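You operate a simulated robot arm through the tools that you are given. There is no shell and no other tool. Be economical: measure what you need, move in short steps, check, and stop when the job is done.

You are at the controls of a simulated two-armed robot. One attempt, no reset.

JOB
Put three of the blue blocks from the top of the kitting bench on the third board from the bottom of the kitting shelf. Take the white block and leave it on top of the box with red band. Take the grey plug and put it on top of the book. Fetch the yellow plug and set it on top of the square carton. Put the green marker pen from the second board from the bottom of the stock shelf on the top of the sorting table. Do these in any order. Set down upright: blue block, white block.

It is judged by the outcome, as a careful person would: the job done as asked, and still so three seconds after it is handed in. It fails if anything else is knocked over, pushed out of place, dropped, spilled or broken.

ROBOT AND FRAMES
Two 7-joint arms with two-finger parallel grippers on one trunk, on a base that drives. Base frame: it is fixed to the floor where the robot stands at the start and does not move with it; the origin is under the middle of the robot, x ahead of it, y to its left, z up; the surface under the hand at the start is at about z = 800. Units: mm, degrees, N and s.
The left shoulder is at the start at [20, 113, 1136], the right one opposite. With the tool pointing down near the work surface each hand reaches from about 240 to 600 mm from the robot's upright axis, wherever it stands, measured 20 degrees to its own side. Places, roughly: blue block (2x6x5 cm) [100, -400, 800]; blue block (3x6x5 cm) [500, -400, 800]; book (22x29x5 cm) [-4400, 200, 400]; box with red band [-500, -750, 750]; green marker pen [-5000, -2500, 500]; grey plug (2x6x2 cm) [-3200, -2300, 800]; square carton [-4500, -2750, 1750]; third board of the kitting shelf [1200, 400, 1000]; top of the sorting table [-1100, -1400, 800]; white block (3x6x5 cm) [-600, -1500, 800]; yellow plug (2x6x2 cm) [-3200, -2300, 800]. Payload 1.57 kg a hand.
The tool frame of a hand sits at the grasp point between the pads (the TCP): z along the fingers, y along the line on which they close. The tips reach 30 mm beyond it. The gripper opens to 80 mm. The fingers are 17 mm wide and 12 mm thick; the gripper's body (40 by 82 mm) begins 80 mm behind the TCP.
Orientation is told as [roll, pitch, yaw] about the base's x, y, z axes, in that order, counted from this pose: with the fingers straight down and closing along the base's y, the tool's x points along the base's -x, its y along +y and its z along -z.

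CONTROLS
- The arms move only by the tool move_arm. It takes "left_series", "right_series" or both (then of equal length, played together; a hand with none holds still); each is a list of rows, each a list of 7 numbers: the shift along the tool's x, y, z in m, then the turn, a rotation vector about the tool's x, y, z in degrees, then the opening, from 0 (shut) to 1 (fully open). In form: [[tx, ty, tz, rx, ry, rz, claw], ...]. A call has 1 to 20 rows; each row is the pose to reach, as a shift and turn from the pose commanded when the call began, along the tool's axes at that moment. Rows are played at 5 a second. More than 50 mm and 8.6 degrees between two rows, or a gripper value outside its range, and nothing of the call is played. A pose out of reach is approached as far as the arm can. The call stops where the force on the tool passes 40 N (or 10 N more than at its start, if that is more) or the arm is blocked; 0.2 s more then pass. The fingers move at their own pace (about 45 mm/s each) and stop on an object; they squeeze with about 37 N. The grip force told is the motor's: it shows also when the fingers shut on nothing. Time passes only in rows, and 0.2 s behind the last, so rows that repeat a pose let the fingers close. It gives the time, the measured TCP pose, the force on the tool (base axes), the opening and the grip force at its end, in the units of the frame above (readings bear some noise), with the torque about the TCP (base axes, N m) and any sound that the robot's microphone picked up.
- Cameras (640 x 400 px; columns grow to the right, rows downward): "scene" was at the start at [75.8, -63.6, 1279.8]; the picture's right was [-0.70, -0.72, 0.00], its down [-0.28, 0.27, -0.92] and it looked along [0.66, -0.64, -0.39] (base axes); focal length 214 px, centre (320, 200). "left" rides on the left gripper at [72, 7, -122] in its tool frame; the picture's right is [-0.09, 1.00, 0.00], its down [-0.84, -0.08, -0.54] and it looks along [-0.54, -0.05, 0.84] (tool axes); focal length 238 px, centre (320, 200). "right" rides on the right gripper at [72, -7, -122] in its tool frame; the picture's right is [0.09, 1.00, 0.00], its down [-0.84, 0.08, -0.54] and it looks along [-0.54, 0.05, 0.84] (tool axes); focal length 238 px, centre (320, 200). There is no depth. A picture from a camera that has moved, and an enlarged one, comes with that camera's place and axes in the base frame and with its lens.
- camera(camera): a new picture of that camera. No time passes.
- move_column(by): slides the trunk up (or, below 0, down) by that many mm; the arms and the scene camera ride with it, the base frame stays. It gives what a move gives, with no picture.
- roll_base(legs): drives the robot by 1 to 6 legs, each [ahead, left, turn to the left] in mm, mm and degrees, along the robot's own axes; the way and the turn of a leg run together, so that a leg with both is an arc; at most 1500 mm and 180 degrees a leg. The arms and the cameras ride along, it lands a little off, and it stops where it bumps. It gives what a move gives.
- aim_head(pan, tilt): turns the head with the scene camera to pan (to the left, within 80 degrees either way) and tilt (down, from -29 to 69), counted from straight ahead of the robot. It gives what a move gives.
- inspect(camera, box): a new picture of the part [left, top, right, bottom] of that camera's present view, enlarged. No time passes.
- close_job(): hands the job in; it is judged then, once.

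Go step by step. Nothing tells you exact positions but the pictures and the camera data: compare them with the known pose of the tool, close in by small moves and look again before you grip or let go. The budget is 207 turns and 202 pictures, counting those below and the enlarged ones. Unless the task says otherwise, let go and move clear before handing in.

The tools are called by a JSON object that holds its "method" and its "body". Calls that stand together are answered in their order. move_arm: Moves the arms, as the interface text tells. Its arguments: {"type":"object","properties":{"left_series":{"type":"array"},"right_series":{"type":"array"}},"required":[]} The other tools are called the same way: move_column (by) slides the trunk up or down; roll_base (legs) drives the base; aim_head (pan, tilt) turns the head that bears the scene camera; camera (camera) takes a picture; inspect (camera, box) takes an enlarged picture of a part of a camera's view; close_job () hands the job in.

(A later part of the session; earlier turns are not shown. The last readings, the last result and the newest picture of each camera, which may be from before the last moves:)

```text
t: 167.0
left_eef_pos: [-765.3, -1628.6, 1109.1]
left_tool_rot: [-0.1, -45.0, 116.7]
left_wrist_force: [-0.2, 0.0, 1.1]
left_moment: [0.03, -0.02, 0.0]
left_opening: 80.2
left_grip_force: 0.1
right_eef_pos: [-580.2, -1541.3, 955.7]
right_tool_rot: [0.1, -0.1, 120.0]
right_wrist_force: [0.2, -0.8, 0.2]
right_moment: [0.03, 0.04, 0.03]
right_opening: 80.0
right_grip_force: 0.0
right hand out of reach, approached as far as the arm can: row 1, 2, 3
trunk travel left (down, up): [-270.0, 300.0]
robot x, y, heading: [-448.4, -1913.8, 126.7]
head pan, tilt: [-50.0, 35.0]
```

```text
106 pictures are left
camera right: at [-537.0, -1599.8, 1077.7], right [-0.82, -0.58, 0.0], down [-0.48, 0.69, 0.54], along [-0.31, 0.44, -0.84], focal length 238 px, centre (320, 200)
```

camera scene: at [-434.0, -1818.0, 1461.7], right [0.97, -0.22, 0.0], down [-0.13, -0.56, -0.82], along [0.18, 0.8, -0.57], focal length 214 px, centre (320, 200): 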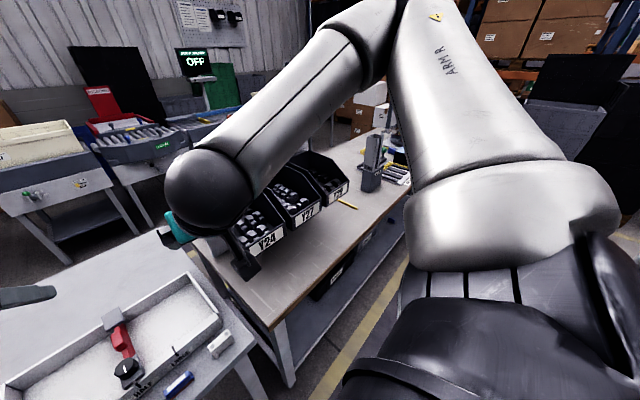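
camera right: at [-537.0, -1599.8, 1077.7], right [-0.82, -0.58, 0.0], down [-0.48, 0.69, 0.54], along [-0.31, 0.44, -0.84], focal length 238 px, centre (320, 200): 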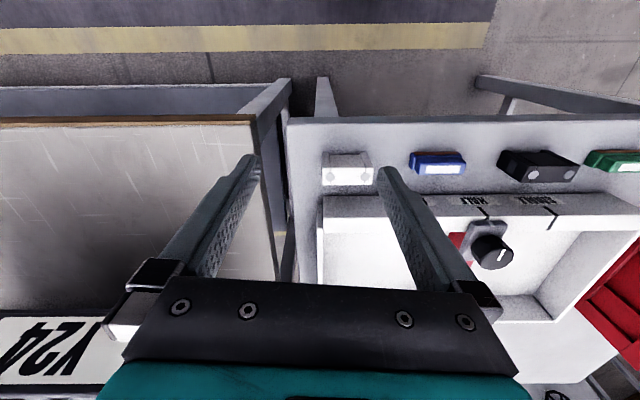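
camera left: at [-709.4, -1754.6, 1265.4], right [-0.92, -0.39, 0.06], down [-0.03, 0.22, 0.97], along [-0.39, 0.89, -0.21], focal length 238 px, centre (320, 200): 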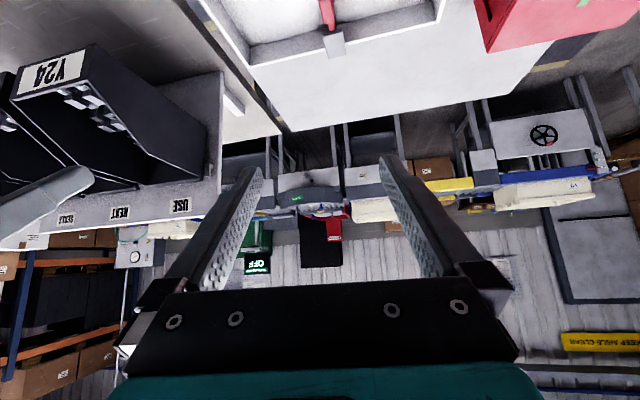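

{"method": "roll_base", "body": {"legs": [[0, 70, 0]]}}

{"method": "move_arm", "body": {"right_series": [[0, 0, -0.005, 0, 0, -8, 1], [0, 0, -0.005, 0, 0, -16, 1], [0, 0, -0.005, 0, 0, -24, 1], [0, 0, -0.005, 0, 0, -32, 1], [0, 0, -0.005, 0, 0, -40, 1], [0, 0, -0.005, 0, 0, -48, 1], [0, 0, -0.005, 0, 0, -56, 1], [0, 0, -0.005, 0, 0, -64, 1], [0, 0, -0.005, 0, 0, -72, 1], [0, 0, -0.005, 0, 0, -80, 1], [0, 0, -0.005, 0, 0, -85, 1]]}}

{"method": "camera", "body": {"camera": "right"}}

```text
t: 168.0
left_eef_pos: [-822.7, -1672.2, 1109.0]
left_tool_rot: [-0.2, -45.0, 116.8]
left_wrist_force: [-0.2, -0.5, 1.2]
left_moment: [0.01, -0.02, -0.05]
left_opening: 79.8
left_grip_force: 0.1
right_eef_pos: [-635.5, -1584.1, 956.6]
right_tool_rot: [0.1, -0.1, 119.9]
right_wrist_force: [-0.9, 0.3, -0.4]
right_moment: [0.01, -0.06, 0.0]
right_opening: 80.0
right_grip_force: 0.0
trunk travel left (down, up): [-270.0, 300.0]
robot x, y, heading: [-502.3, -1957.5, 126.8]
head pan, tilt: [-50.0, 35.0]
```

```text
t: 170.4
left_eef_pos: [-821.5, -1670.8, 1108.8]
left_tool_rot: [-0.1, -45.0, 116.7]
left_wrist_force: [0.3, 0.5, -0.4]
left_moment: [0.0, 0.02, -0.01]
left_opening: 79.8
left_grip_force: 0.0
right_eef_pos: [-635.7, -1583.3, 959.4]
right_tool_rot: [0.0, -0.1, -154.9]
right_wrist_force: [-0.1, -0.9, 0.2]
right_moment: [0.0, -0.01, -0.03]
right_opening: 79.9
right_grip_force: 0.1
trunk travel left (down, up): [-270.0, 300.0]
robot x, y, heading: [-503.7, -1956.9, 127.1]
head pan, tilt: [-50.0, 35.0]
```

```text
105 pictures are left
camera right: at [-572.6, -1546.4, 1082.6], right [0.51, -0.86, 0.0], down [-0.72, -0.43, 0.54], along [-0.47, -0.27, -0.84], focal length 238 px, centre (320, 200)
```

right: 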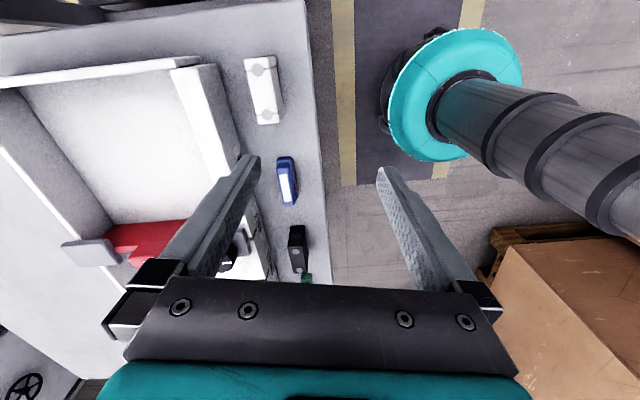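

{"method": "move_arm", "body": {"right_series": [[0.011, -0.019, 0, 0, 0, -3, 1], [0.023, -0.038, 0, 0, 0, -7, 1], [0.0342, -0.0572, 0.01, 0, 0, -7, 1], [0.0342, -0.0572, 0.04, 0, 0, -7, 1]]}}

{"method": "camera", "body": {"camera": "right"}}

```text
t: 171.4
left_eef_pos: [-821.1, -1669.5, 1109.3]
left_tool_rot: [-0.1, -44.9, 116.7]
left_wrist_force: [0.3, -0.1, -0.2]
left_moment: [-0.01, -0.03, -0.01]
left_opening: 80.2
left_grip_force: 0.1
right_eef_pos: [-617.9, -1517.2, 927.9]
right_tool_rot: [-0.1, -0.3, -148.0]
right_wrist_force: [-0.2, 0.3, -0.2]
right_moment: [0.01, 0.0, -0.03]
right_opening: 80.1
right_grip_force: 0.0
right hand out of reach, approached as far as the arm can: row 4
trunk travel left (down, up): [-270.0, 300.0]
robot x, y, heading: [-501.8, -1956.1, 127.2]
head pan, tilt: [-50.0, 35.0]
```

```text
104 pictures are left
camera right: at [-559.2, -1474.4, 1050.4], right [0.61, -0.8, 0.0], down [-0.67, -0.51, 0.55], along [-0.44, -0.33, -0.84], focal length 238 px, centre (320, 200)
```

right: 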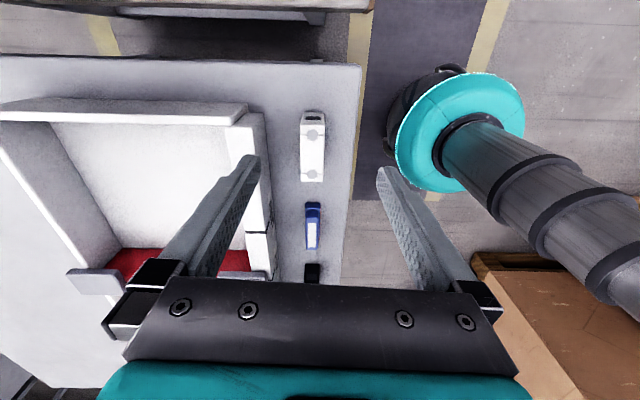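

{"method": "move_arm", "body": {"right_series": [[-0.011, -0.005, 0, 0, 0, 0, 1], [-0.011, -0.005, 0, 0, 0, 0, 1]]}}

{"method": "move_column", "body": {"by": -60}}

{"method": "camera", "body": {"camera": "right"}}

```text
t: 172.0
left_eef_pos: [-821.8, -1670.2, 1110.1]
left_tool_rot: [0.0, -45.0, 116.8]
left_wrist_force: [1.1, -0.2, 0.0]
left_moment: [-0.01, -0.01, 0.0]
left_opening: 80.4
left_grip_force: 0.0
right_eef_pos: [-622.1, -1521.8, 932.1]
right_tool_rot: [-0.1, -0.2, -147.9]
right_wrist_force: [-0.1, -0.2, -0.3]
right_moment: [0.01, 0.0, 0.0]
right_opening: 80.1
right_grip_force: 0.2
right hand out of reach, approached as far as the arm can: row 1, 2
trunk travel left (down, up): [-270.0, 300.0]
robot x, y, heading: [-504.0, -1953.0, 127.2]
head pan, tilt: [-50.0, 35.0]
```

```text
t: 173.0
left_eef_pos: [-820.1, -1672.5, 1048.9]
left_tool_rot: [-0.1, -45.0, 116.7]
left_wrist_force: [0.6, 0.7, 0.3]
left_moment: [0.0, 0.0, 0.02]
left_opening: 79.5
left_grip_force: 0.0
right_eef_pos: [-622.5, -1521.2, 874.0]
right_tool_rot: [0.0, -0.1, -148.0]
right_wrist_force: [-0.8, -0.2, -0.1]
right_moment: [-0.02, -0.01, 0.01]
right_opening: 80.2
right_grip_force: 0.0
trunk travel left (down, up): [-210.0, 360.0]
robot x, y, heading: [-499.0, -1955.5, 127.1]
head pan, tilt: [-50.0, 35.0]
```

```text
103 pictures are left
camera right: at [-563.5, -1477.5, 995.9], right [0.61, -0.8, 0.0], down [-0.67, -0.51, 0.54], along [-0.43, -0.33, -0.84], focal length 238 px, centre (320, 200)
```

right: 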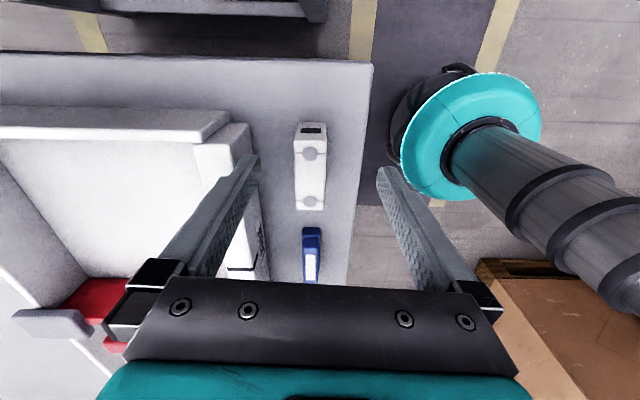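

{"method": "move_arm", "body": {"right_series": [[0, -0.003, 0, 0, 0, 0, 0.5], [0, -0.005, 0, 0, 0, 0, 0.5], [0, -0.005, 0, 0, 0, 0, 0.5]]}}

{"method": "camera", "body": {"camera": "right"}}

```text
t: 173.8
left_eef_pos: [-821.1, -1669.5, 1049.3]
left_tool_rot: [-0.1, -45.0, 116.7]
left_wrist_force: [0.5, -0.4, -0.3]
left_moment: [0.01, 0.02, -0.03]
left_opening: 79.9
left_grip_force: 0.0
right_eef_pos: [-622.6, -1518.4, 875.4]
right_tool_rot: [-0.3, -0.1, -148.0]
right_wrist_force: [-0.4, 0.5, -0.4]
right_moment: [0.01, 0.0, 0.02]
right_opening: 40.1
right_grip_force: 0.1
trunk travel left (down, up): [-210.0, 360.0]
robot x, y, heading: [-502.5, -1955.4, 126.8]
head pan, tilt: [-50.0, 35.0]
```

```text
102 pictures are left
camera right: at [-564.2, -1473.2, 997.4], right [0.61, -0.8, 0.0], down [-0.67, -0.51, 0.55], along [-0.44, -0.33, -0.84], focal length 238 px, centre (320, 200)
```

right: 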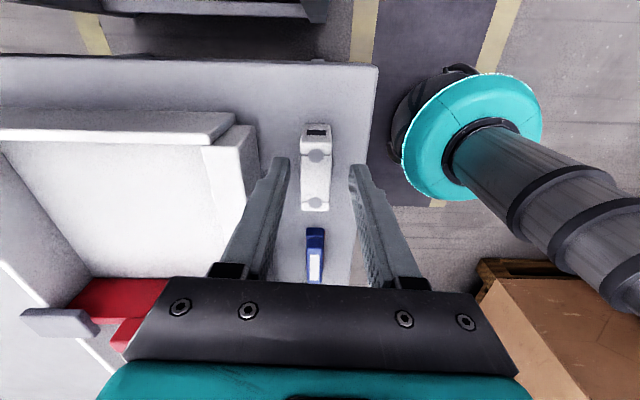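

{"method": "move_column", "body": {"by": -38}}

{"method": "camera", "body": {"camera": "right"}}

```text
t: 174.7
left_eef_pos: [-822.0, -1670.3, 1010.9]
left_tool_rot: [-0.1, -45.0, 116.7]
left_wrist_force: [0.1, 0.1, -1.2]
left_moment: [0.0, 0.02, 0.03]
left_opening: 80.0
left_grip_force: 0.0
right_eef_pos: [-622.4, -1516.9, 836.3]
right_tool_rot: [-0.2, -0.2, -148.0]
right_wrist_force: [-0.5, -0.1, -0.3]
right_moment: [0.02, 0.02, -0.02]
right_opening: 40.0
right_grip_force: 0.1
trunk travel left (down, up): [-172.0, 398.0]
robot x, y, heading: [-505.8, -1957.0, 127.1]
head pan, tilt: [-50.0, 35.0]
```

```text
101 pictures are left
camera right: at [-564.1, -1473.4, 959.3], right [0.61, -0.8, 0.0], down [-0.67, -0.51, 0.55], along [-0.44, -0.33, -0.84], focal length 238 px, centre (320, 200)
```

right: 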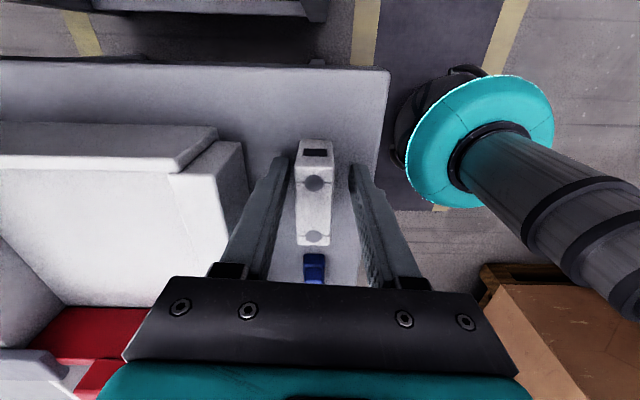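

{"method": "move_arm", "body": {"right_series": [[0, 0, 0, 0, 0, 0, 0], [0, 0, 0, 0, 0, 0, 0], [0, 0, 0, 0, 0, 0, 0], [0, 0, 0, 0, 0, 0, 0]]}}

{"method": "move_column", "body": {"by": 210}}

{"method": "camera", "body": {"camera": "right"}}

```text
t: 175.7
left_eef_pos: [-821.0, -1671.2, 1010.6]
left_tool_rot: [-0.1, -45.0, 116.7]
left_wrist_force: [0.1, 0.1, 0.2]
left_moment: [0.03, -0.03, -0.01]
left_opening: 80.0
left_grip_force: 0.0
right_eef_pos: [-622.3, -1517.7, 837.2]
right_tool_rot: [-0.2, -0.3, -148.0]
right_wrist_force: [-0.8, 0.4, -0.1]
right_moment: [-0.01, 0.04, 0.0]
right_opening: 21.0
right_grip_force: 34.1
trunk travel left (down, up): [-172.0, 398.0]
robot x, y, heading: [-505.6, -1952.2, 127.0]
head pan, tilt: [-50.0, 35.0]
```

```text
t: 177.9
left_eef_pos: [-821.2, -1671.4, 1221.1]
left_tool_rot: [0.0, -45.0, 116.7]
left_wrist_force: [-0.4, -1.0, 0.0]
left_moment: [-0.01, -0.01, 0.02]
left_opening: 79.8
left_grip_force: 0.0
right_eef_pos: [-623.4, -1516.4, 1047.1]
right_tool_rot: [-0.1, -0.3, -148.1]
right_wrist_force: [0.5, 0.2, -0.5]
right_moment: [-0.02, -0.01, 0.04]
right_opening: 20.8
right_grip_force: 34.2
trunk travel left (down, up): [-382.0, 188.0]
robot x, y, heading: [-505.2, -1954.8, 127.0]
head pan, tilt: [-50.0, 35.0]
```

```text
100 pictures are left
camera right: at [-564.1, -1473.2, 1169.2], right [0.61, -0.8, 0.0], down [-0.67, -0.51, 0.55], along [-0.44, -0.33, -0.84], focal length 238 px, centre (320, 200)
```

right: 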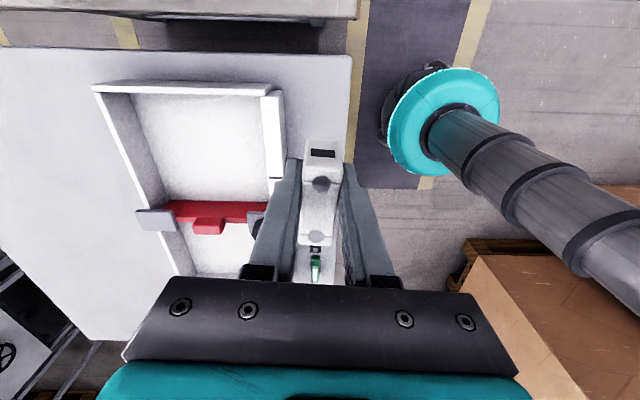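

White block is held (right hand). Moving along the back of the bench a little to look for the red-banded box.

{"method": "roll_base", "body": {"legs": [[-50, 0, 0], [0, -400, 0]]}}

{"method": "aim_head", "body": {"pan": 0, "tilt": 35}}

{"method": "camera", "body": {"camera": "scene"}}

{"method": "camera", "body": {"camera": "left"}}

```text
t: 180.9
left_eef_pos: [-473.8, -1471.9, 1220.8]
left_tool_rot: [-0.1, -44.9, 116.9]
left_wrist_force: [1.0, 0.9, -0.3]
left_moment: [-0.04, 0.0, 0.01]
left_opening: 80.0
left_grip_force: 0.1
right_eef_pos: [-275.9, -1317.0, 1046.6]
right_tool_rot: [-0.2, -0.1, -147.8]
right_wrist_force: [0.0, 0.0, -0.5]
right_moment: [-0.05, 0.02, 0.02]
right_opening: 21.0
right_grip_force: 34.9
trunk travel left (down, up): [-382.0, 188.0]
robot x, y, heading: [-158.3, -1758.5, 127.3]
head pan, tilt: [-50.0, 35.0]
```

```text
t: 182.1
left_eef_pos: [-473.0, -1471.1, 1221.4]
left_tool_rot: [0.0, -45.1, 116.8]
left_wrist_force: [0.7, -0.2, -0.2]
left_moment: [0.01, 0.01, 0.01]
left_opening: 80.0
left_grip_force: 0.0
right_eef_pos: [-276.0, -1317.4, 1047.1]
right_tool_rot: [-0.2, -0.3, -147.8]
right_wrist_force: [0.4, 0.5, -0.7]
right_moment: [-0.01, 0.01, -0.04]
right_opening: 21.1
right_grip_force: 34.7
trunk travel left (down, up): [-382.0, 188.0]
robot x, y, heading: [-157.5, -1755.8, 127.1]
head pan, tilt: [0.0, 35.0]
```

```text
99 pictures are left
camera scene: at [-214.7, -1675.5, 1453.7], right [0.8, 0.6, 0.0], down [0.35, -0.46, -0.82], along [-0.49, 0.65, -0.57], focal length 214 px, centre (320, 200)
```

scene: 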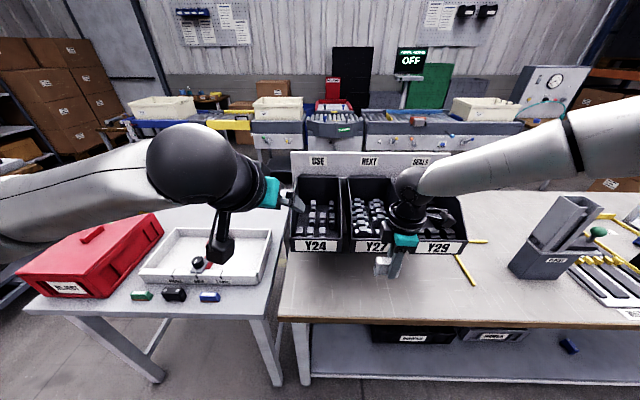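

```text
98 pictures are left
camera left: at [-417.7, -1597.5, 1257.4], right [-0.92, -0.39, 0.06], down [-0.03, 0.22, 0.97], along [-0.4, 0.89, -0.21], focal length 238 px, centre (320, 200)
```

left: 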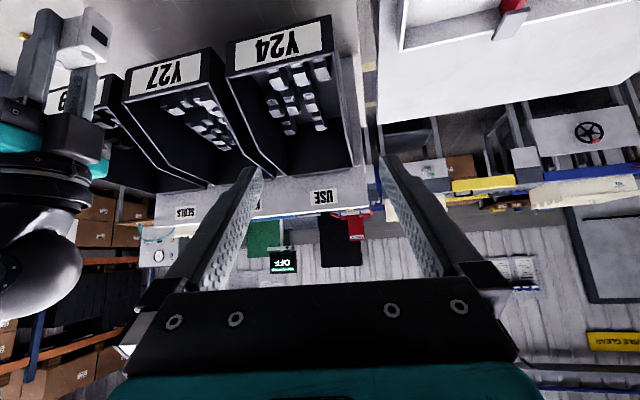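

Nothing banded behind the screen, so the red labelled box on the bench's front side is the likely candidate. Driving back round to the front.

{"method": "roll_base", "body": {"legs": [[0, 0, 90], [1370, 0, 0], [0, 0, -90], [1500, 0, 0], [230, 0, 0], [0, -1400, 0]]}}

{"method": "aim_head", "body": {"pan": 0, "tilt": 35}}

{"method": "camera", "body": {"camera": "scene"}}

```text
t: 211.4
left_eef_pos: [-1496.9, -72.2, 1222.0]
left_tool_rot: [-0.2, -44.9, 117.4]
left_wrist_force: [0.5, 0.0, 0.1]
left_moment: [0.01, -0.01, 0.0]
left_opening: 80.2
left_grip_force: 0.0
right_eef_pos: [-1300.7, 83.3, 1046.7]
right_tool_rot: [-0.2, -0.2, -147.3]
right_wrist_force: [-0.2, 0.8, -0.9]
right_moment: [0.0, 0.0, 0.0]
right_opening: 20.9
right_grip_force: 34.5
trunk travel left (down, up): [-382.0, 188.0]
robot x, y, heading: [-1180.1, -350.7, 127.7]
head pan, tilt: [0.0, 35.0]
```

```text
t: 212.0
left_eef_pos: [-1496.8, -72.7, 1220.9]
left_tool_rot: [-0.1, -45.0, 117.4]
left_wrist_force: [0.4, -0.3, -0.1]
left_moment: [0.02, -0.03, 0.02]
left_opening: 80.1
left_grip_force: 0.1
right_eef_pos: [-1301.7, 83.0, 1046.4]
right_tool_rot: [-0.1, -0.2, -147.4]
right_wrist_force: [0.3, -0.1, -0.5]
right_moment: [0.02, -0.03, 0.02]
right_opening: 20.9
right_grip_force: 34.1
trunk travel left (down, up): [-382.0, 188.0]
robot x, y, heading: [-1177.9, -350.7, 127.6]
head pan, tilt: [0.0, 35.0]
```

```text
97 pictures are left
camera scene: at [-1237.2, -274.7, 1453.7], right [0.79, 0.61, 0.0], down [0.35, -0.45, -0.82], along [-0.5, 0.65, -0.57], focal length 214 px, centre (320, 200)
```

scene: 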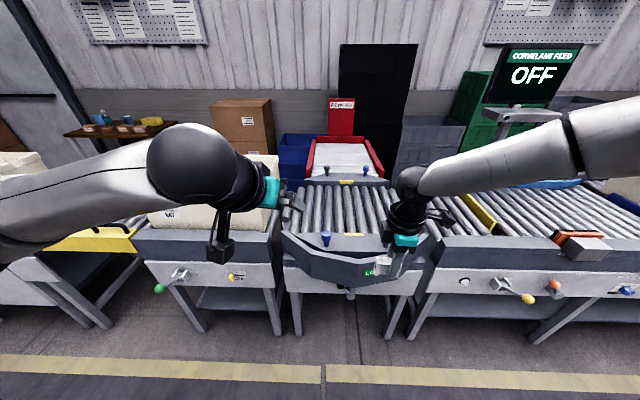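

{"method": "inspect", "body": {"camera": "scene", "box": [440, 180, 640, 305]}}

{"method": "roll_base", "body": {"legs": [[0, -250, 0], [0, 0, 180]]}}

{"method": "camera", "body": {"camera": "scene"}}

```text
3.20 times, centred on (540, 242) of scene
camera zoom: at [-1237.2, -274.7, 1453.7], right [0.79, 0.61, 0.0], down [0.35, -0.45, -0.82], along [-0.5, 0.65, -0.57], focal length 686 px, centre (-384, 64)
```

zoom: 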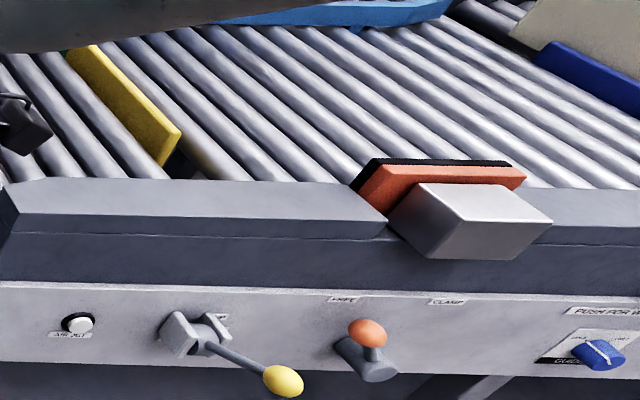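

```text
t: 221.2
left_eef_pos: [-661.1, -483.8, 1221.2]
left_tool_rot: [0.0, -45.0, -63.1]
left_wrist_force: [-0.2, -0.4, -0.4]
left_moment: [-0.02, -0.03, -0.01]
left_opening: 80.0
left_grip_force: 0.1
right_eef_pos: [-858.9, -638.4, 1046.2]
right_tool_rot: [-0.2, -0.2, 32.2]
right_wrist_force: [0.5, -0.1, -0.2]
right_moment: [0.04, -0.01, 0.0]
right_opening: 21.0
right_grip_force: 35.2
trunk travel left (down, up): [-382.0, 188.0]
robot x, y, heading: [-980.9, -202.1, -52.9]
head pan, tilt: [0.0, 35.0]
```

```text
95 pictures are left
camera scene: at [-921.3, -278.8, 1453.7], right [-0.8, -0.6, 0.0], down [-0.35, 0.46, -0.82], along [0.5, -0.65, -0.57], focal length 214 px, centre (320, 200)
```

scene: 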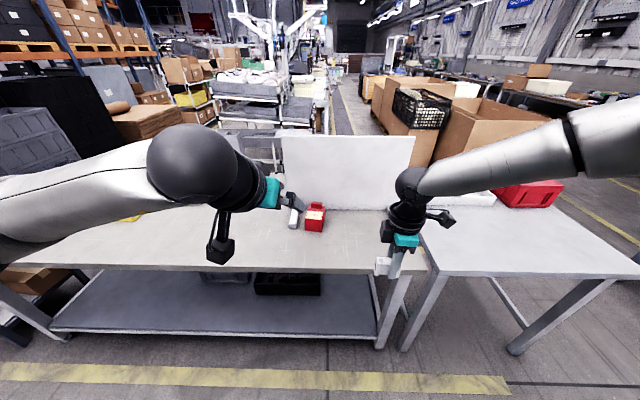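

{"method": "inspect", "body": {"camera": "scene", "box": [270, 180, 366, 240]}}

{"method": "camera", "body": {"camera": "right"}}

{"method": "inspect", "body": {"camera": "left", "box": [160, 0, 480, 200]}}

```text
6.67 times, centred on (318, 210) of scene
camera zoom: at [-921.3, -278.8, 1453.7], right [-0.8, -0.6, 0.0], down [-0.35, 0.46, -0.82], along [0.5, -0.65, -0.57], focal length 1430 px, centre (333, 133)
```

zoom: 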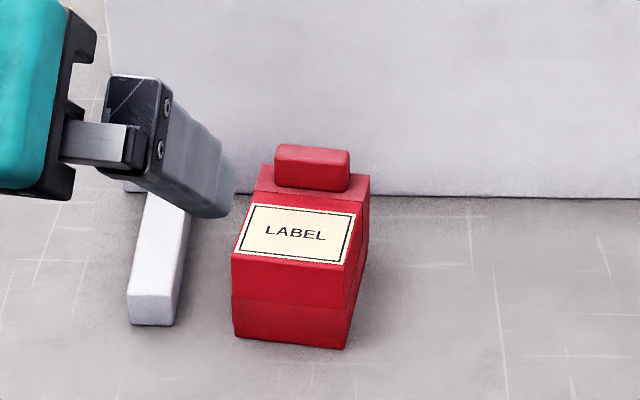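

```text
93 pictures are left
camera right: at [-916.2, -681.8, 1169.4], right [-0.61, 0.79, 0.0], down [0.66, 0.51, 0.54], along [0.43, 0.33, -0.84], focal length 238 px, centre (320, 200)
```

right: 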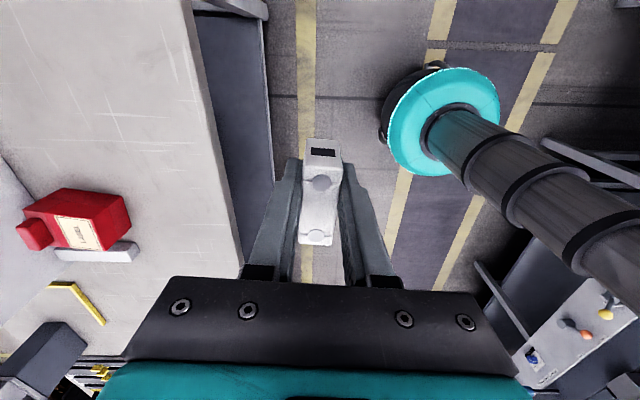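

```text
2.00 times, centred on (320, 100) of left
camera zoom: at [-715.8, -359.7, 1257.4], right [0.92, 0.39, 0.06], down [0.03, -0.22, 0.97], along [0.4, -0.89, -0.21], focal length 477 px, centre (320, 400)
```

zoom: 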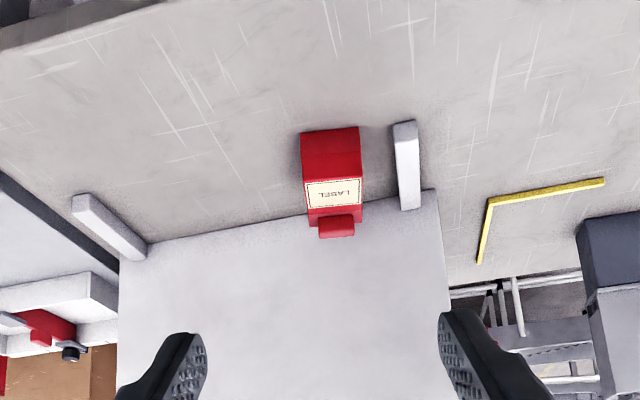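

The red item is a labelled lidded box; before deciding I'll check beneath/around the bench from lower down for a box with an actual red band.

{"method": "roll_base", "body": {"legs": [[-150, 0, 0]]}}

{"method": "move_column", "body": {"by": -360}}

{"method": "aim_head", "body": {"pan": 15, "tilt": 25}}

{"method": "camera", "body": {"camera": "scene"}}

{"method": "camera", "body": {"camera": "left"}}

```text
t: 222.6
left_eef_pos: [-750.5, -365.7, 1221.0]
left_tool_rot: [-0.1, -45.0, -63.0]
left_wrist_force: [0.4, -0.6, -0.3]
left_moment: [0.01, -0.02, 0.0]
left_opening: 80.1
left_grip_force: 0.1
right_eef_pos: [-948.3, -521.0, 1047.6]
right_tool_rot: [-0.1, -0.2, 32.2]
right_wrist_force: [-0.6, 0.3, -0.4]
right_moment: [-0.01, -0.03, 0.0]
right_opening: 21.1
right_grip_force: 34.5
trunk travel left (down, up): [-382.0, 188.0]
robot x, y, heading: [-1068.5, -85.9, -52.8]
head pan, tilt: [0.0, 35.0]
```

```text
t: 226.1
left_eef_pos: [-750.1, -365.6, 861.6]
left_tool_rot: [-0.2, -44.9, -63.1]
left_wrist_force: [-0.3, -0.5, -0.1]
left_moment: [-0.01, -0.01, -0.02]
left_opening: 79.9
left_grip_force: 0.0
right_eef_pos: [-948.6, -520.3, 687.5]
right_tool_rot: [-0.2, -0.2, 32.3]
right_wrist_force: [0.2, -0.2, -0.5]
right_moment: [0.02, 0.0, 0.02]
right_opening: 21.1
right_grip_force: 33.7
trunk travel left (down, up): [-22.0, 548.0]
robot x, y, heading: [-1068.0, -82.7, -52.9]
head pan, tilt: [0.0, 35.0]
```

```text
t: 226.8
left_eef_pos: [-750.1, -366.1, 860.8]
left_tool_rot: [-0.2, -44.9, -63.1]
left_wrist_force: [-0.3, -0.1, 0.3]
left_moment: [0.02, 0.01, -0.01]
left_opening: 79.9
left_grip_force: 0.1
right_eef_pos: [-948.4, -520.3, 687.0]
right_tool_rot: [-0.2, -0.1, 32.1]
right_wrist_force: [0.2, 0.0, 0.3]
right_moment: [-0.03, -0.02, 0.02]
right_opening: 21.0
right_grip_force: 34.4
trunk travel left (down, up): [-22.0, 548.0]
robot x, y, heading: [-1069.0, -83.0, -52.7]
head pan, tilt: [15.0, 25.0]
```

```text
91 pictures are left
camera scene: at [-991.4, -147.1, 1109.4], right [-0.61, -0.79, 0.0], down [-0.33, 0.26, -0.91], along [0.72, -0.56, -0.42], focal length 214 px, centre (320, 200)
```

scene: 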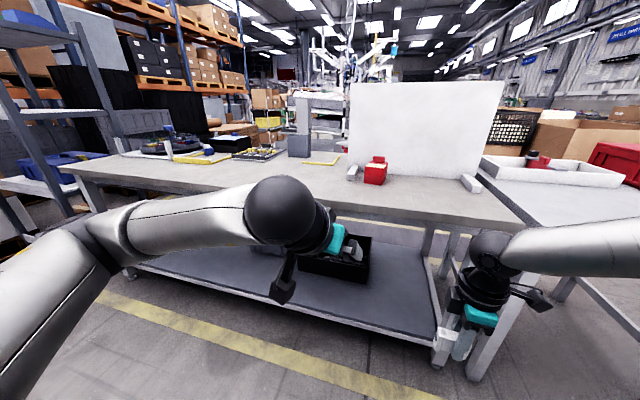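

```text
90 pictures are left
camera left: at [-805.3, -241.6, 897.4], right [0.92, 0.39, 0.06], down [0.03, -0.22, 0.97], along [0.4, -0.89, -0.21], focal length 238 px, centre (320, 200)
```

left: 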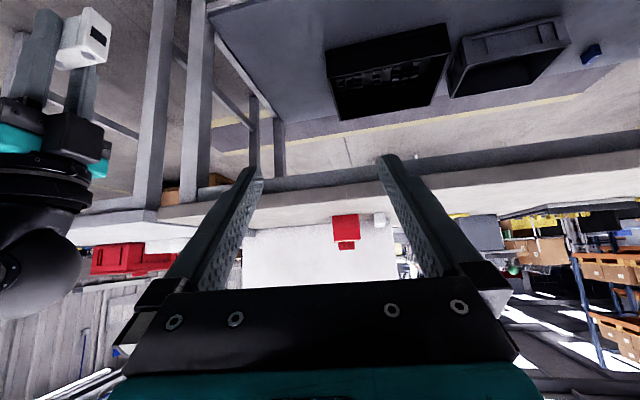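

{"method": "move_column", "body": {"by": 300}}

{"method": "roll_base", "body": {"legs": [[0, 150, 0], [350, 0, 0]]}}

{"method": "aim_head", "body": {"pan": 0, "tilt": 45}}

{"method": "camera", "body": {"camera": "scene"}}

{"method": "camera", "body": {"camera": "left"}}

```text
t: 229.8
left_eef_pos: [-750.6, -367.5, 1161.6]
left_tool_rot: [-0.1, -45.0, -63.1]
left_wrist_force: [0.1, 0.4, -0.4]
left_moment: [0.0, -0.01, 0.01]
left_opening: 80.0
left_grip_force: 0.0
right_eef_pos: [-947.6, -521.7, 986.0]
right_tool_rot: [-0.2, -0.2, 32.2]
right_wrist_force: [0.2, -1.5, -0.3]
right_moment: [0.04, -0.02, -0.03]
right_opening: 20.9
right_grip_force: 34.5
trunk travel left (down, up): [-322.0, 248.0]
robot x, y, heading: [-1070.8, -84.9, -53.0]
head pan, tilt: [15.0, 25.0]
```

```text
t: 233.1
left_eef_pos: [-420.7, -552.8, 1159.4]
left_tool_rot: [-0.2, -44.8, -63.1]
left_wrist_force: [0.4, 0.9, -0.7]
left_moment: [0.03, -0.02, -0.05]
left_opening: 80.1
left_grip_force: 0.1
right_eef_pos: [-619.0, -706.9, 986.6]
right_tool_rot: [0.0, -0.2, 32.1]
right_wrist_force: [0.7, 0.0, -0.6]
right_moment: [0.0, 0.01, -0.02]
right_opening: 20.8
right_grip_force: 34.2
trunk travel left (down, up): [-322.0, 248.0]
robot x, y, heading: [-740.1, -270.3, -52.9]
head pan, tilt: [15.0, 25.0]
```

```text
t: 233.9
left_eef_pos: [-420.5, -551.6, 1161.0]
left_tool_rot: [-0.2, -45.0, -63.1]
left_wrist_force: [0.0, 0.0, -0.2]
left_moment: [-0.01, 0.0, -0.04]
left_opening: 80.2
left_grip_force: 0.1
right_eef_pos: [-619.6, -705.6, 987.3]
right_tool_rot: [-0.2, -0.2, 32.1]
right_wrist_force: [-0.5, -0.1, -0.3]
right_moment: [-0.01, 0.01, -0.01]
right_opening: 21.0
right_grip_force: 34.3
trunk travel left (down, up): [-322.0, 248.0]
robot x, y, heading: [-739.3, -267.5, -52.8]
head pan, tilt: [0.0, 45.0]
```

```text
89 pictures are left
camera scene: at [-685.5, -340.5, 1378.9], right [-0.8, -0.6, 0.0], down [-0.43, 0.56, -0.71], along [0.43, -0.56, -0.71], focal length 214 px, centre (320, 200)
```

scene: 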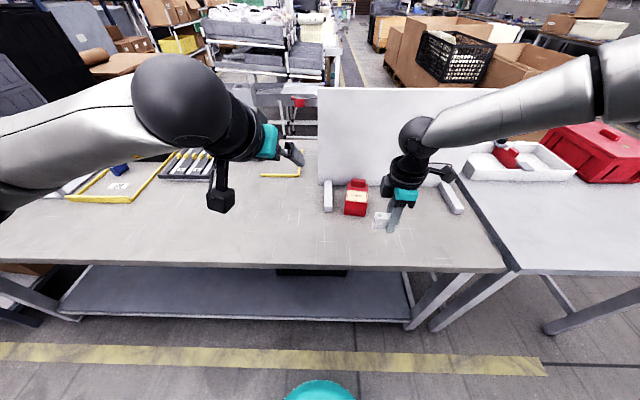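

```text
88 pictures are left
camera left: at [-475.9, -426.9, 1197.3], right [0.92, 0.39, 0.06], down [0.03, -0.22, 0.97], along [0.39, -0.89, -0.21], focal length 238 px, centre (320, 200)
```

left: 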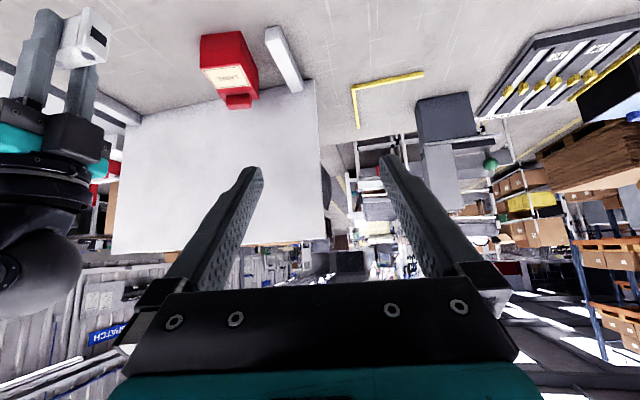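

{"method": "inspect", "body": {"camera": "left", "box": [180, 10, 308, 120]}}

{"method": "inspect", "body": {"camera": "scene", "box": [310, 160, 430, 235]}}

```text
3.64 times, centred on (244, 65) of left
camera zoom: at [-475.9, -426.9, 1197.3], right [0.92, 0.39, 0.06], down [0.03, -0.22, 0.97], along [0.39, -0.89, -0.21], focal length 867 px, centre (596, 691)
```

zoom: 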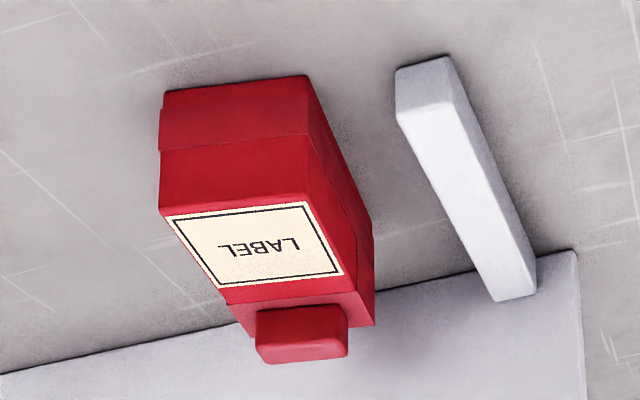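

```text
5.33 times, centred on (370, 198) of scene
camera zoom: at [-685.5, -340.5, 1378.9], right [-0.8, -0.6, 0.0], down [-0.43, 0.56, -0.71], along [0.43, -0.56, -0.71], focal length 1144 px, centre (53, 213)
```

zoom: 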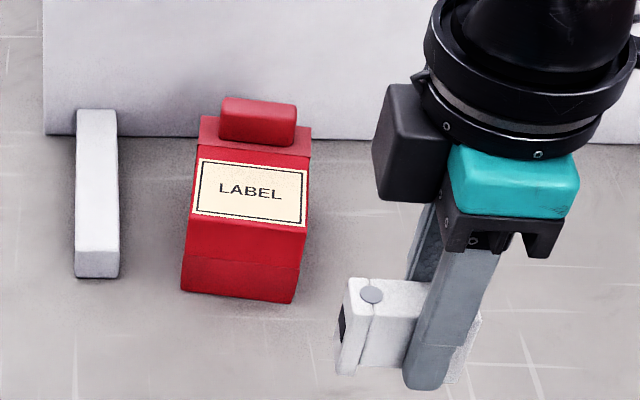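

This label dispenser doesn't convincingly match "box with red band"; I'll keep the white block in the right hand, go on with the plugs using the left, and look around for the box on the way.

{"method": "roll_base", "body": {"legs": [[-220, 0, 0], [0, 0, -90], [1400, 0, 0], [450, 0, 0]]}}

{"method": "aim_head", "body": {"pan": 10, "tilt": 15}}

{"method": "camera", "body": {"camera": "scene"}}

{"method": "aim_head", "body": {"pan": 50, "tilt": 20}}

{"method": "camera", "body": {"camera": "scene"}}

```text
t: 248.3
left_eef_pos: [-2631.7, -1515.0, 1161.6]
left_tool_rot: [0.0, -44.9, -153.5]
left_wrist_force: [1.1, -0.8, 0.4]
left_moment: [-0.03, 0.03, 0.01]
left_opening: 79.9
left_grip_force: 0.1
right_eef_pos: [-2784.1, -1316.6, 986.1]
right_tool_rot: [-0.1, -0.2, -58.2]
right_wrist_force: [0.0, -0.5, 0.1]
right_moment: [-0.01, 0.0, 0.01]
right_opening: 20.9
right_grip_force: 34.5
trunk travel left (down, up): [-322.0, 248.0]
robot x, y, heading: [-2346.6, -1197.3, -143.4]
head pan, tilt: [0.0, 45.0]
```

```text
t: 249.2
left_eef_pos: [-2632.3, -1516.8, 1160.8]
left_tool_rot: [-0.2, -44.9, -153.5]
left_wrist_force: [-0.2, 0.0, 0.0]
left_moment: [0.05, -0.01, -0.01]
left_opening: 79.7
left_grip_force: 0.0
right_eef_pos: [-2784.0, -1317.4, 986.7]
right_tool_rot: [-0.3, -0.2, -58.2]
right_wrist_force: [-0.3, -0.1, -1.1]
right_moment: [-0.01, 0.0, 0.0]
right_opening: 21.1
right_grip_force: 34.7
trunk travel left (down, up): [-322.0, 248.0]
robot x, y, heading: [-2345.5, -1194.1, -143.3]
head pan, tilt: [10.0, 15.0]
```

```text
85 pictures are left
camera scene: at [-2418.7, -1271.2, 1425.6], right [-0.73, 0.68, 0.0], down [0.18, 0.19, -0.97], along [-0.66, -0.7, -0.26], focal length 214 px, centre (320, 200)
```

scene: 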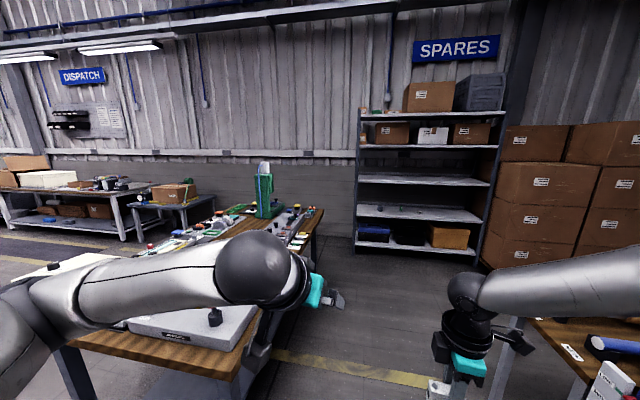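

```text
t: 250.3
left_eef_pos: [-2631.8, -1515.3, 1160.1]
left_tool_rot: [-0.1, -45.0, -153.5]
left_wrist_force: [0.1, 0.4, -0.3]
left_moment: [0.01, -0.02, 0.0]
left_opening: 80.0
left_grip_force: 0.0
right_eef_pos: [-2783.2, -1316.6, 987.5]
right_tool_rot: [-0.2, -0.1, -58.2]
right_wrist_force: [-0.5, -0.1, 1.0]
right_moment: [0.01, 0.03, -0.02]
right_opening: 21.0
right_grip_force: 34.4
trunk travel left (down, up): [-322.0, 248.0]
robot x, y, heading: [-2348.6, -1199.1, -143.2]
head pan, tilt: [50.0, 20.0]
```

```text
84 pictures are left
camera scene: at [-2360.0, -1296.1, 1417.6], right [-1.0, 0.06, 0.0], down [0.02, 0.34, -0.94], along [-0.05, -0.94, -0.34], focal length 214 px, centre (320, 200)
```

scene: 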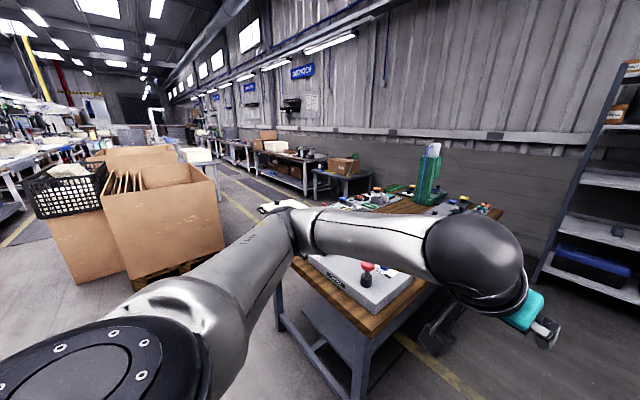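

{"method": "aim_head", "body": {"pan": 10, "tilt": 15}}

{"method": "inspect", "body": {"camera": "scene", "box": [340, 60, 532, 260]}}

{"method": "inspect", "body": {"camera": "scene", "box": [100, 150, 340, 300]}}

```text
t: 251.4
left_eef_pos: [-2630.0, -1515.9, 1160.4]
left_tool_rot: [-0.1, -45.0, -153.5]
left_wrist_force: [0.4, -0.4, 0.6]
left_moment: [0.02, -0.02, -0.02]
left_opening: 80.2
left_grip_force: 0.1
right_eef_pos: [-2783.9, -1316.8, 987.0]
right_tool_rot: [-0.2, -0.1, -58.2]
right_wrist_force: [0.6, 0.5, -0.3]
right_moment: [0.0, 0.01, -0.01]
right_opening: 21.0
right_grip_force: 34.5
trunk travel left (down, up): [-322.0, 248.0]
robot x, y, heading: [-2343.9, -1199.4, -142.9]
head pan, tilt: [10.0, 15.0]
```

```text
2.00 times, centred on (436, 160) of scene
camera zoom: at [-2418.6, -1271.3, 1425.7], right [-0.73, 0.68, 0.0], down [0.18, 0.19, -0.97], along [-0.66, -0.7, -0.26], focal length 429 px, centre (88, 280)
```

zoom: 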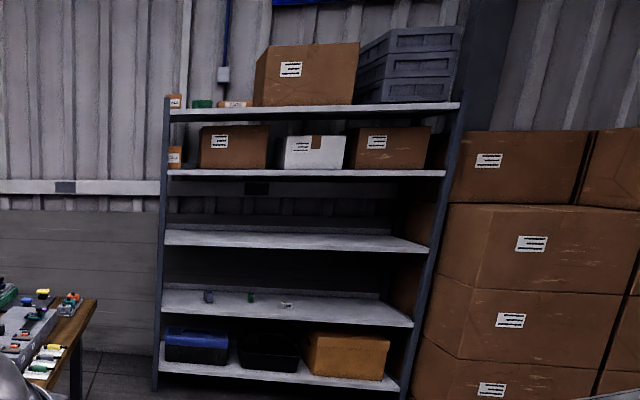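

```text
2.67 times, centred on (220, 225) of scene
camera zoom: at [-2418.6, -1271.3, 1425.7], right [-0.73, 0.68, 0.0], down [0.18, 0.19, -0.97], along [-0.66, -0.7, -0.26], focal length 572 px, centre (587, 133)
```

zoom: 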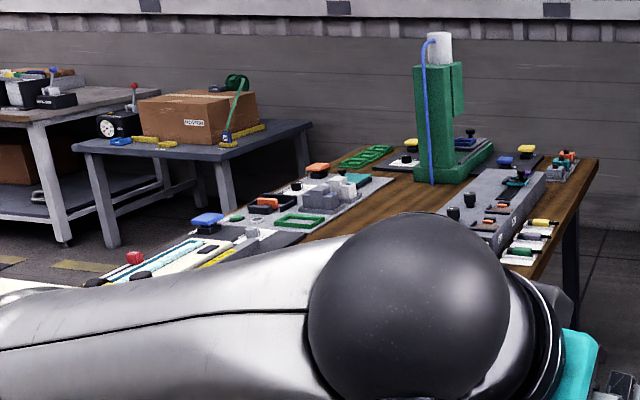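

The stock shelf (SPARES) is ahead: small orange carton at the top-left end fits "square carton", pens on board 2. The plugs lie on the wooden table's near edge around [-3200,-2300]; driving there.

{"method": "move_column", "body": {"by": 100}}

{"method": "roll_base", "body": {"legs": [[1250, -30, 0], [0, 0, 90]]}}

{"method": "aim_head", "body": {"pan": 0, "tilt": 50}}

{"method": "camera", "body": {"camera": "scene"}}

```text
t: 252.7
left_eef_pos: [-2631.6, -1515.5, 1261.1]
left_tool_rot: [-0.1, -44.9, -153.6]
left_wrist_force: [-0.3, -0.2, 0.8]
left_moment: [-0.02, 0.01, -0.02]
left_opening: 80.1
left_grip_force: 0.0
right_eef_pos: [-2784.1, -1317.1, 1086.6]
right_tool_rot: [-0.2, -0.2, -58.2]
right_wrist_force: [-0.5, -0.4, -0.1]
right_moment: [0.02, 0.0, 0.01]
right_opening: 20.7
right_grip_force: 34.0
trunk travel left (down, up): [-422.0, 148.0]
robot x, y, heading: [-2344.5, -1193.7, -143.2]
head pan, tilt: [10.0, 15.0]
```

```text
t: 262.9
left_eef_pos: [-3059.4, -2214.2, 1260.5]
left_tool_rot: [-0.1, -45.0, -64.0]
left_wrist_force: [0.4, 0.2, 0.0]
left_moment: [0.0, 0.02, 0.0]
left_opening: 80.1
left_grip_force: 0.1
right_eef_pos: [-3258.9, -2364.8, 1087.8]
right_tool_rot: [-0.3, -0.1, 31.4]
right_wrist_force: [0.3, -0.2, -0.2]
right_moment: [0.01, -0.01, 0.02]
right_opening: 21.0
right_grip_force: 34.4
trunk travel left (down, up): [-422.0, 148.0]
robot x, y, heading: [-3376.6, -1919.8, -53.5]
head pan, tilt: [10.0, 15.0]
```

```text
t: 263.9
left_eef_pos: [-3059.1, -2214.0, 1262.0]
left_tool_rot: [-0.1, -45.0, -64.0]
left_wrist_force: [-0.2, -0.2, 0.4]
left_moment: [-0.03, 0.03, 0.02]
left_opening: 79.9
left_grip_force: 0.0
right_eef_pos: [-3259.4, -2365.4, 1087.7]
right_tool_rot: [-0.2, -0.2, 31.5]
right_wrist_force: [-1.1, -0.2, -0.4]
right_moment: [0.0, -0.02, -0.02]
right_opening: 20.9
right_grip_force: 34.2
trunk travel left (down, up): [-422.0, 148.0]
robot x, y, heading: [-3376.0, -1926.4, -53.3]
head pan, tilt: [0.0, 50.0]
```

```text
81 pictures are left
camera scene: at [-3323.4, -1995.0, 1472.0], right [-0.8, -0.59, 0.0], down [-0.45, 0.62, -0.64], along [0.38, -0.52, -0.77], focal length 214 px, centre (320, 200)
```

scene: 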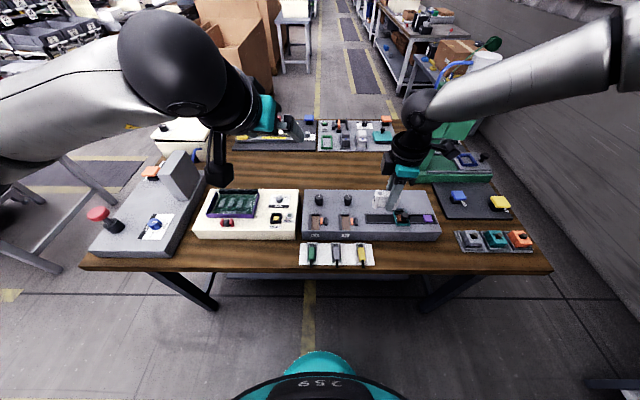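

{"method": "inspect", "body": {"camera": "scene", "box": [280, 220, 400, 295]}}

```text
5.33 times, centred on (340, 258) of scene
camera zoom: at [-3323.4, -1995.0, 1472.0], right [-0.8, -0.59, 0.0], down [-0.45, 0.62, -0.64], along [0.38, -0.52, -0.77], focal length 1144 px, centre (213, -107)
```

zoom: 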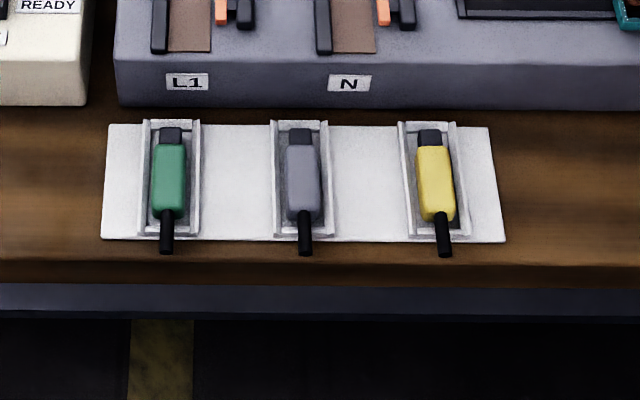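

Three plugs in cradles: green, grey, yellow; yellow ≈(-3246,-2328). Shifting the base so yellow lies in front of the left hand, then lowering to look.

{"method": "roll_base", "body": {"legs": [[-60, -240, 0]]}}

{"method": "move_column", "body": {"by": -240}}

{"method": "camera", "body": {"camera": "left"}}

{"method": "camera", "body": {"camera": "scene"}}

```text
t: 265.7
left_eef_pos: [-3287.2, -2309.2, 1260.3]
left_tool_rot: [-0.1, -44.9, -63.9]
left_wrist_force: [-0.7, 0.2, -0.2]
left_moment: [-0.03, -0.01, 0.0]
left_opening: 80.1
left_grip_force: 0.0
right_eef_pos: [-3487.3, -2460.9, 1086.2]
right_tool_rot: [-0.2, -0.4, 31.5]
right_wrist_force: [-1.0, -0.1, -0.5]
right_moment: [-0.02, -0.02, -0.01]
right_opening: 21.0
right_grip_force: 34.5
trunk travel left (down, up): [-422.0, 148.0]
robot x, y, heading: [-3602.9, -2023.3, -53.6]
head pan, tilt: [0.0, 50.0]
```

```text
t: 268.2
left_eef_pos: [-3287.5, -2305.8, 1021.9]
left_tool_rot: [0.0, -45.1, -63.8]
left_wrist_force: [-0.8, 0.6, 0.1]
left_moment: [0.01, 0.02, 0.0]
left_opening: 79.9
left_grip_force: 0.1
right_eef_pos: [-3485.4, -2458.5, 850.8]
right_tool_rot: [-0.6, -0.4, 31.5]
right_wrist_force: [0.3, -0.5, 27.5]
right_moment: [0.2, 0.14, -0.02]
right_opening: 21.5
right_grip_force: 34.6
trunk travel left (down, up): [-182.0, 388.0]
robot x, y, heading: [-3600.3, -2022.0, -53.6]
head pan, tilt: [0.0, 50.0]
```

```text
79 pictures are left
camera left: at [-3341.1, -2180.8, 1058.0], right [0.92, 0.38, 0.06], down [0.02, -0.22, 0.98], along [0.38, -0.9, -0.21], focal length 238 px, centre (320, 200)
```

left: 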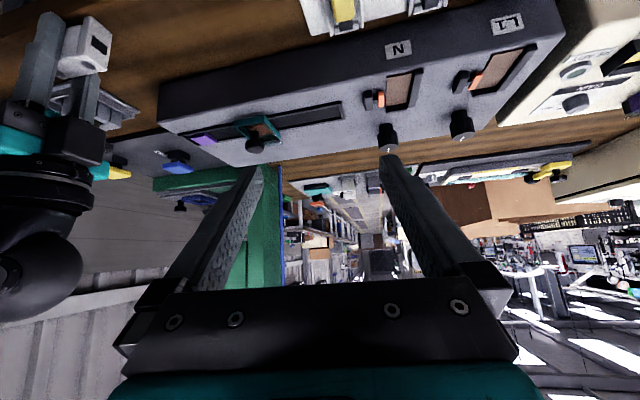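

```text
78 pictures are left
camera scene: at [-3552.4, -2088.3, 1232.4], right [-0.8, -0.59, 0.0], down [-0.46, 0.61, -0.64], along [0.38, -0.52, -0.77], focal length 214 px, centre (320, 200)
```

scene: 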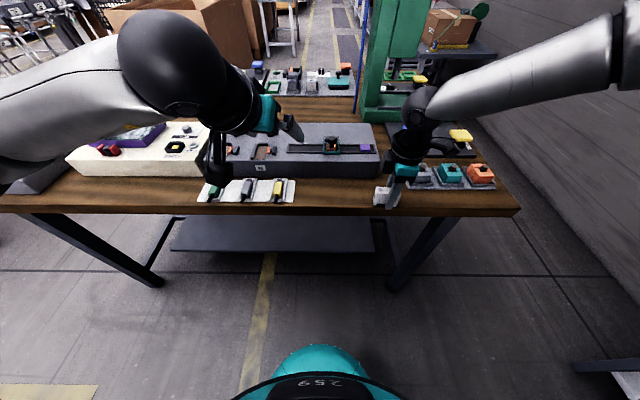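

The right-hand block touched something below (27 N) – raising at once.

{"method": "move_column", "body": {"by": 60}}

{"method": "camera", "body": {"camera": "right"}}

{"method": "inspect", "body": {"camera": "scene", "box": [340, 110, 520, 220]}}

```text
t: 269.2
left_eef_pos: [-3287.0, -2307.7, 1080.5]
left_tool_rot: [-0.1, -44.9, -63.8]
left_wrist_force: [-0.1, 1.1, 0.0]
left_moment: [0.01, 0.01, -0.03]
left_opening: 80.1
left_grip_force: 0.1
right_eef_pos: [-3487.0, -2459.8, 905.9]
right_tool_rot: [-0.2, -0.2, 31.4]
right_wrist_force: [-0.3, -0.5, -1.1]
right_moment: [-0.01, -0.02, 0.02]
right_opening: 21.1
right_grip_force: 34.6
trunk travel left (down, up): [-242.0, 328.0]
robot x, y, heading: [-3598.6, -2019.7, -53.5]
head pan, tilt: [0.0, 50.0]
```

```text
77 pictures are left
camera right: at [-3545.2, -2502.0, 1029.1], right [-0.6, 0.8, 0.0], down [0.67, 0.5, 0.54], along [0.44, 0.32, -0.84], focal length 238 px, centre (320, 200)
```

right: 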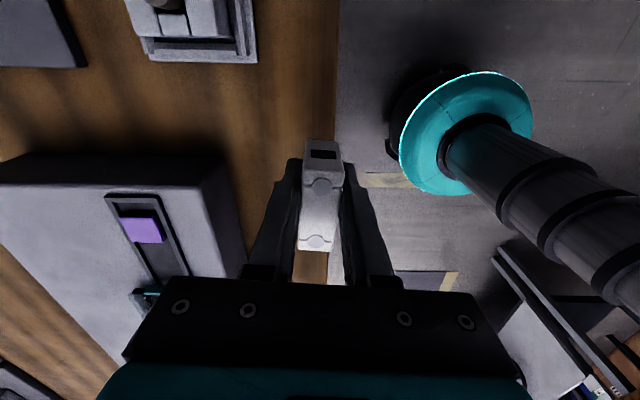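

```text
3.56 times, centred on (430, 165) of scene
camera zoom: at [-3551.8, -2090.1, 1291.9], right [-0.8, -0.59, 0.0], down [-0.46, 0.62, -0.64], along [0.38, -0.52, -0.77], focal length 763 px, centre (-71, 324)
```

zoom: 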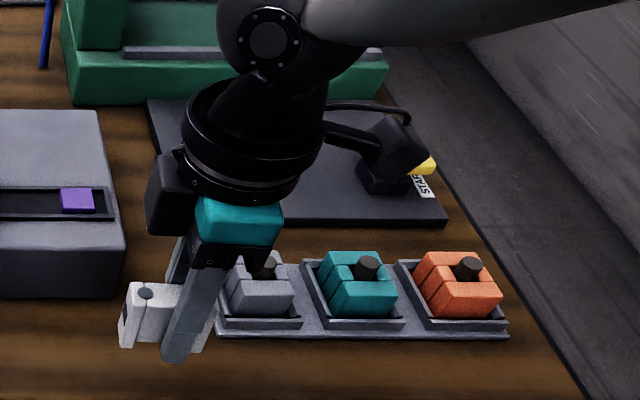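

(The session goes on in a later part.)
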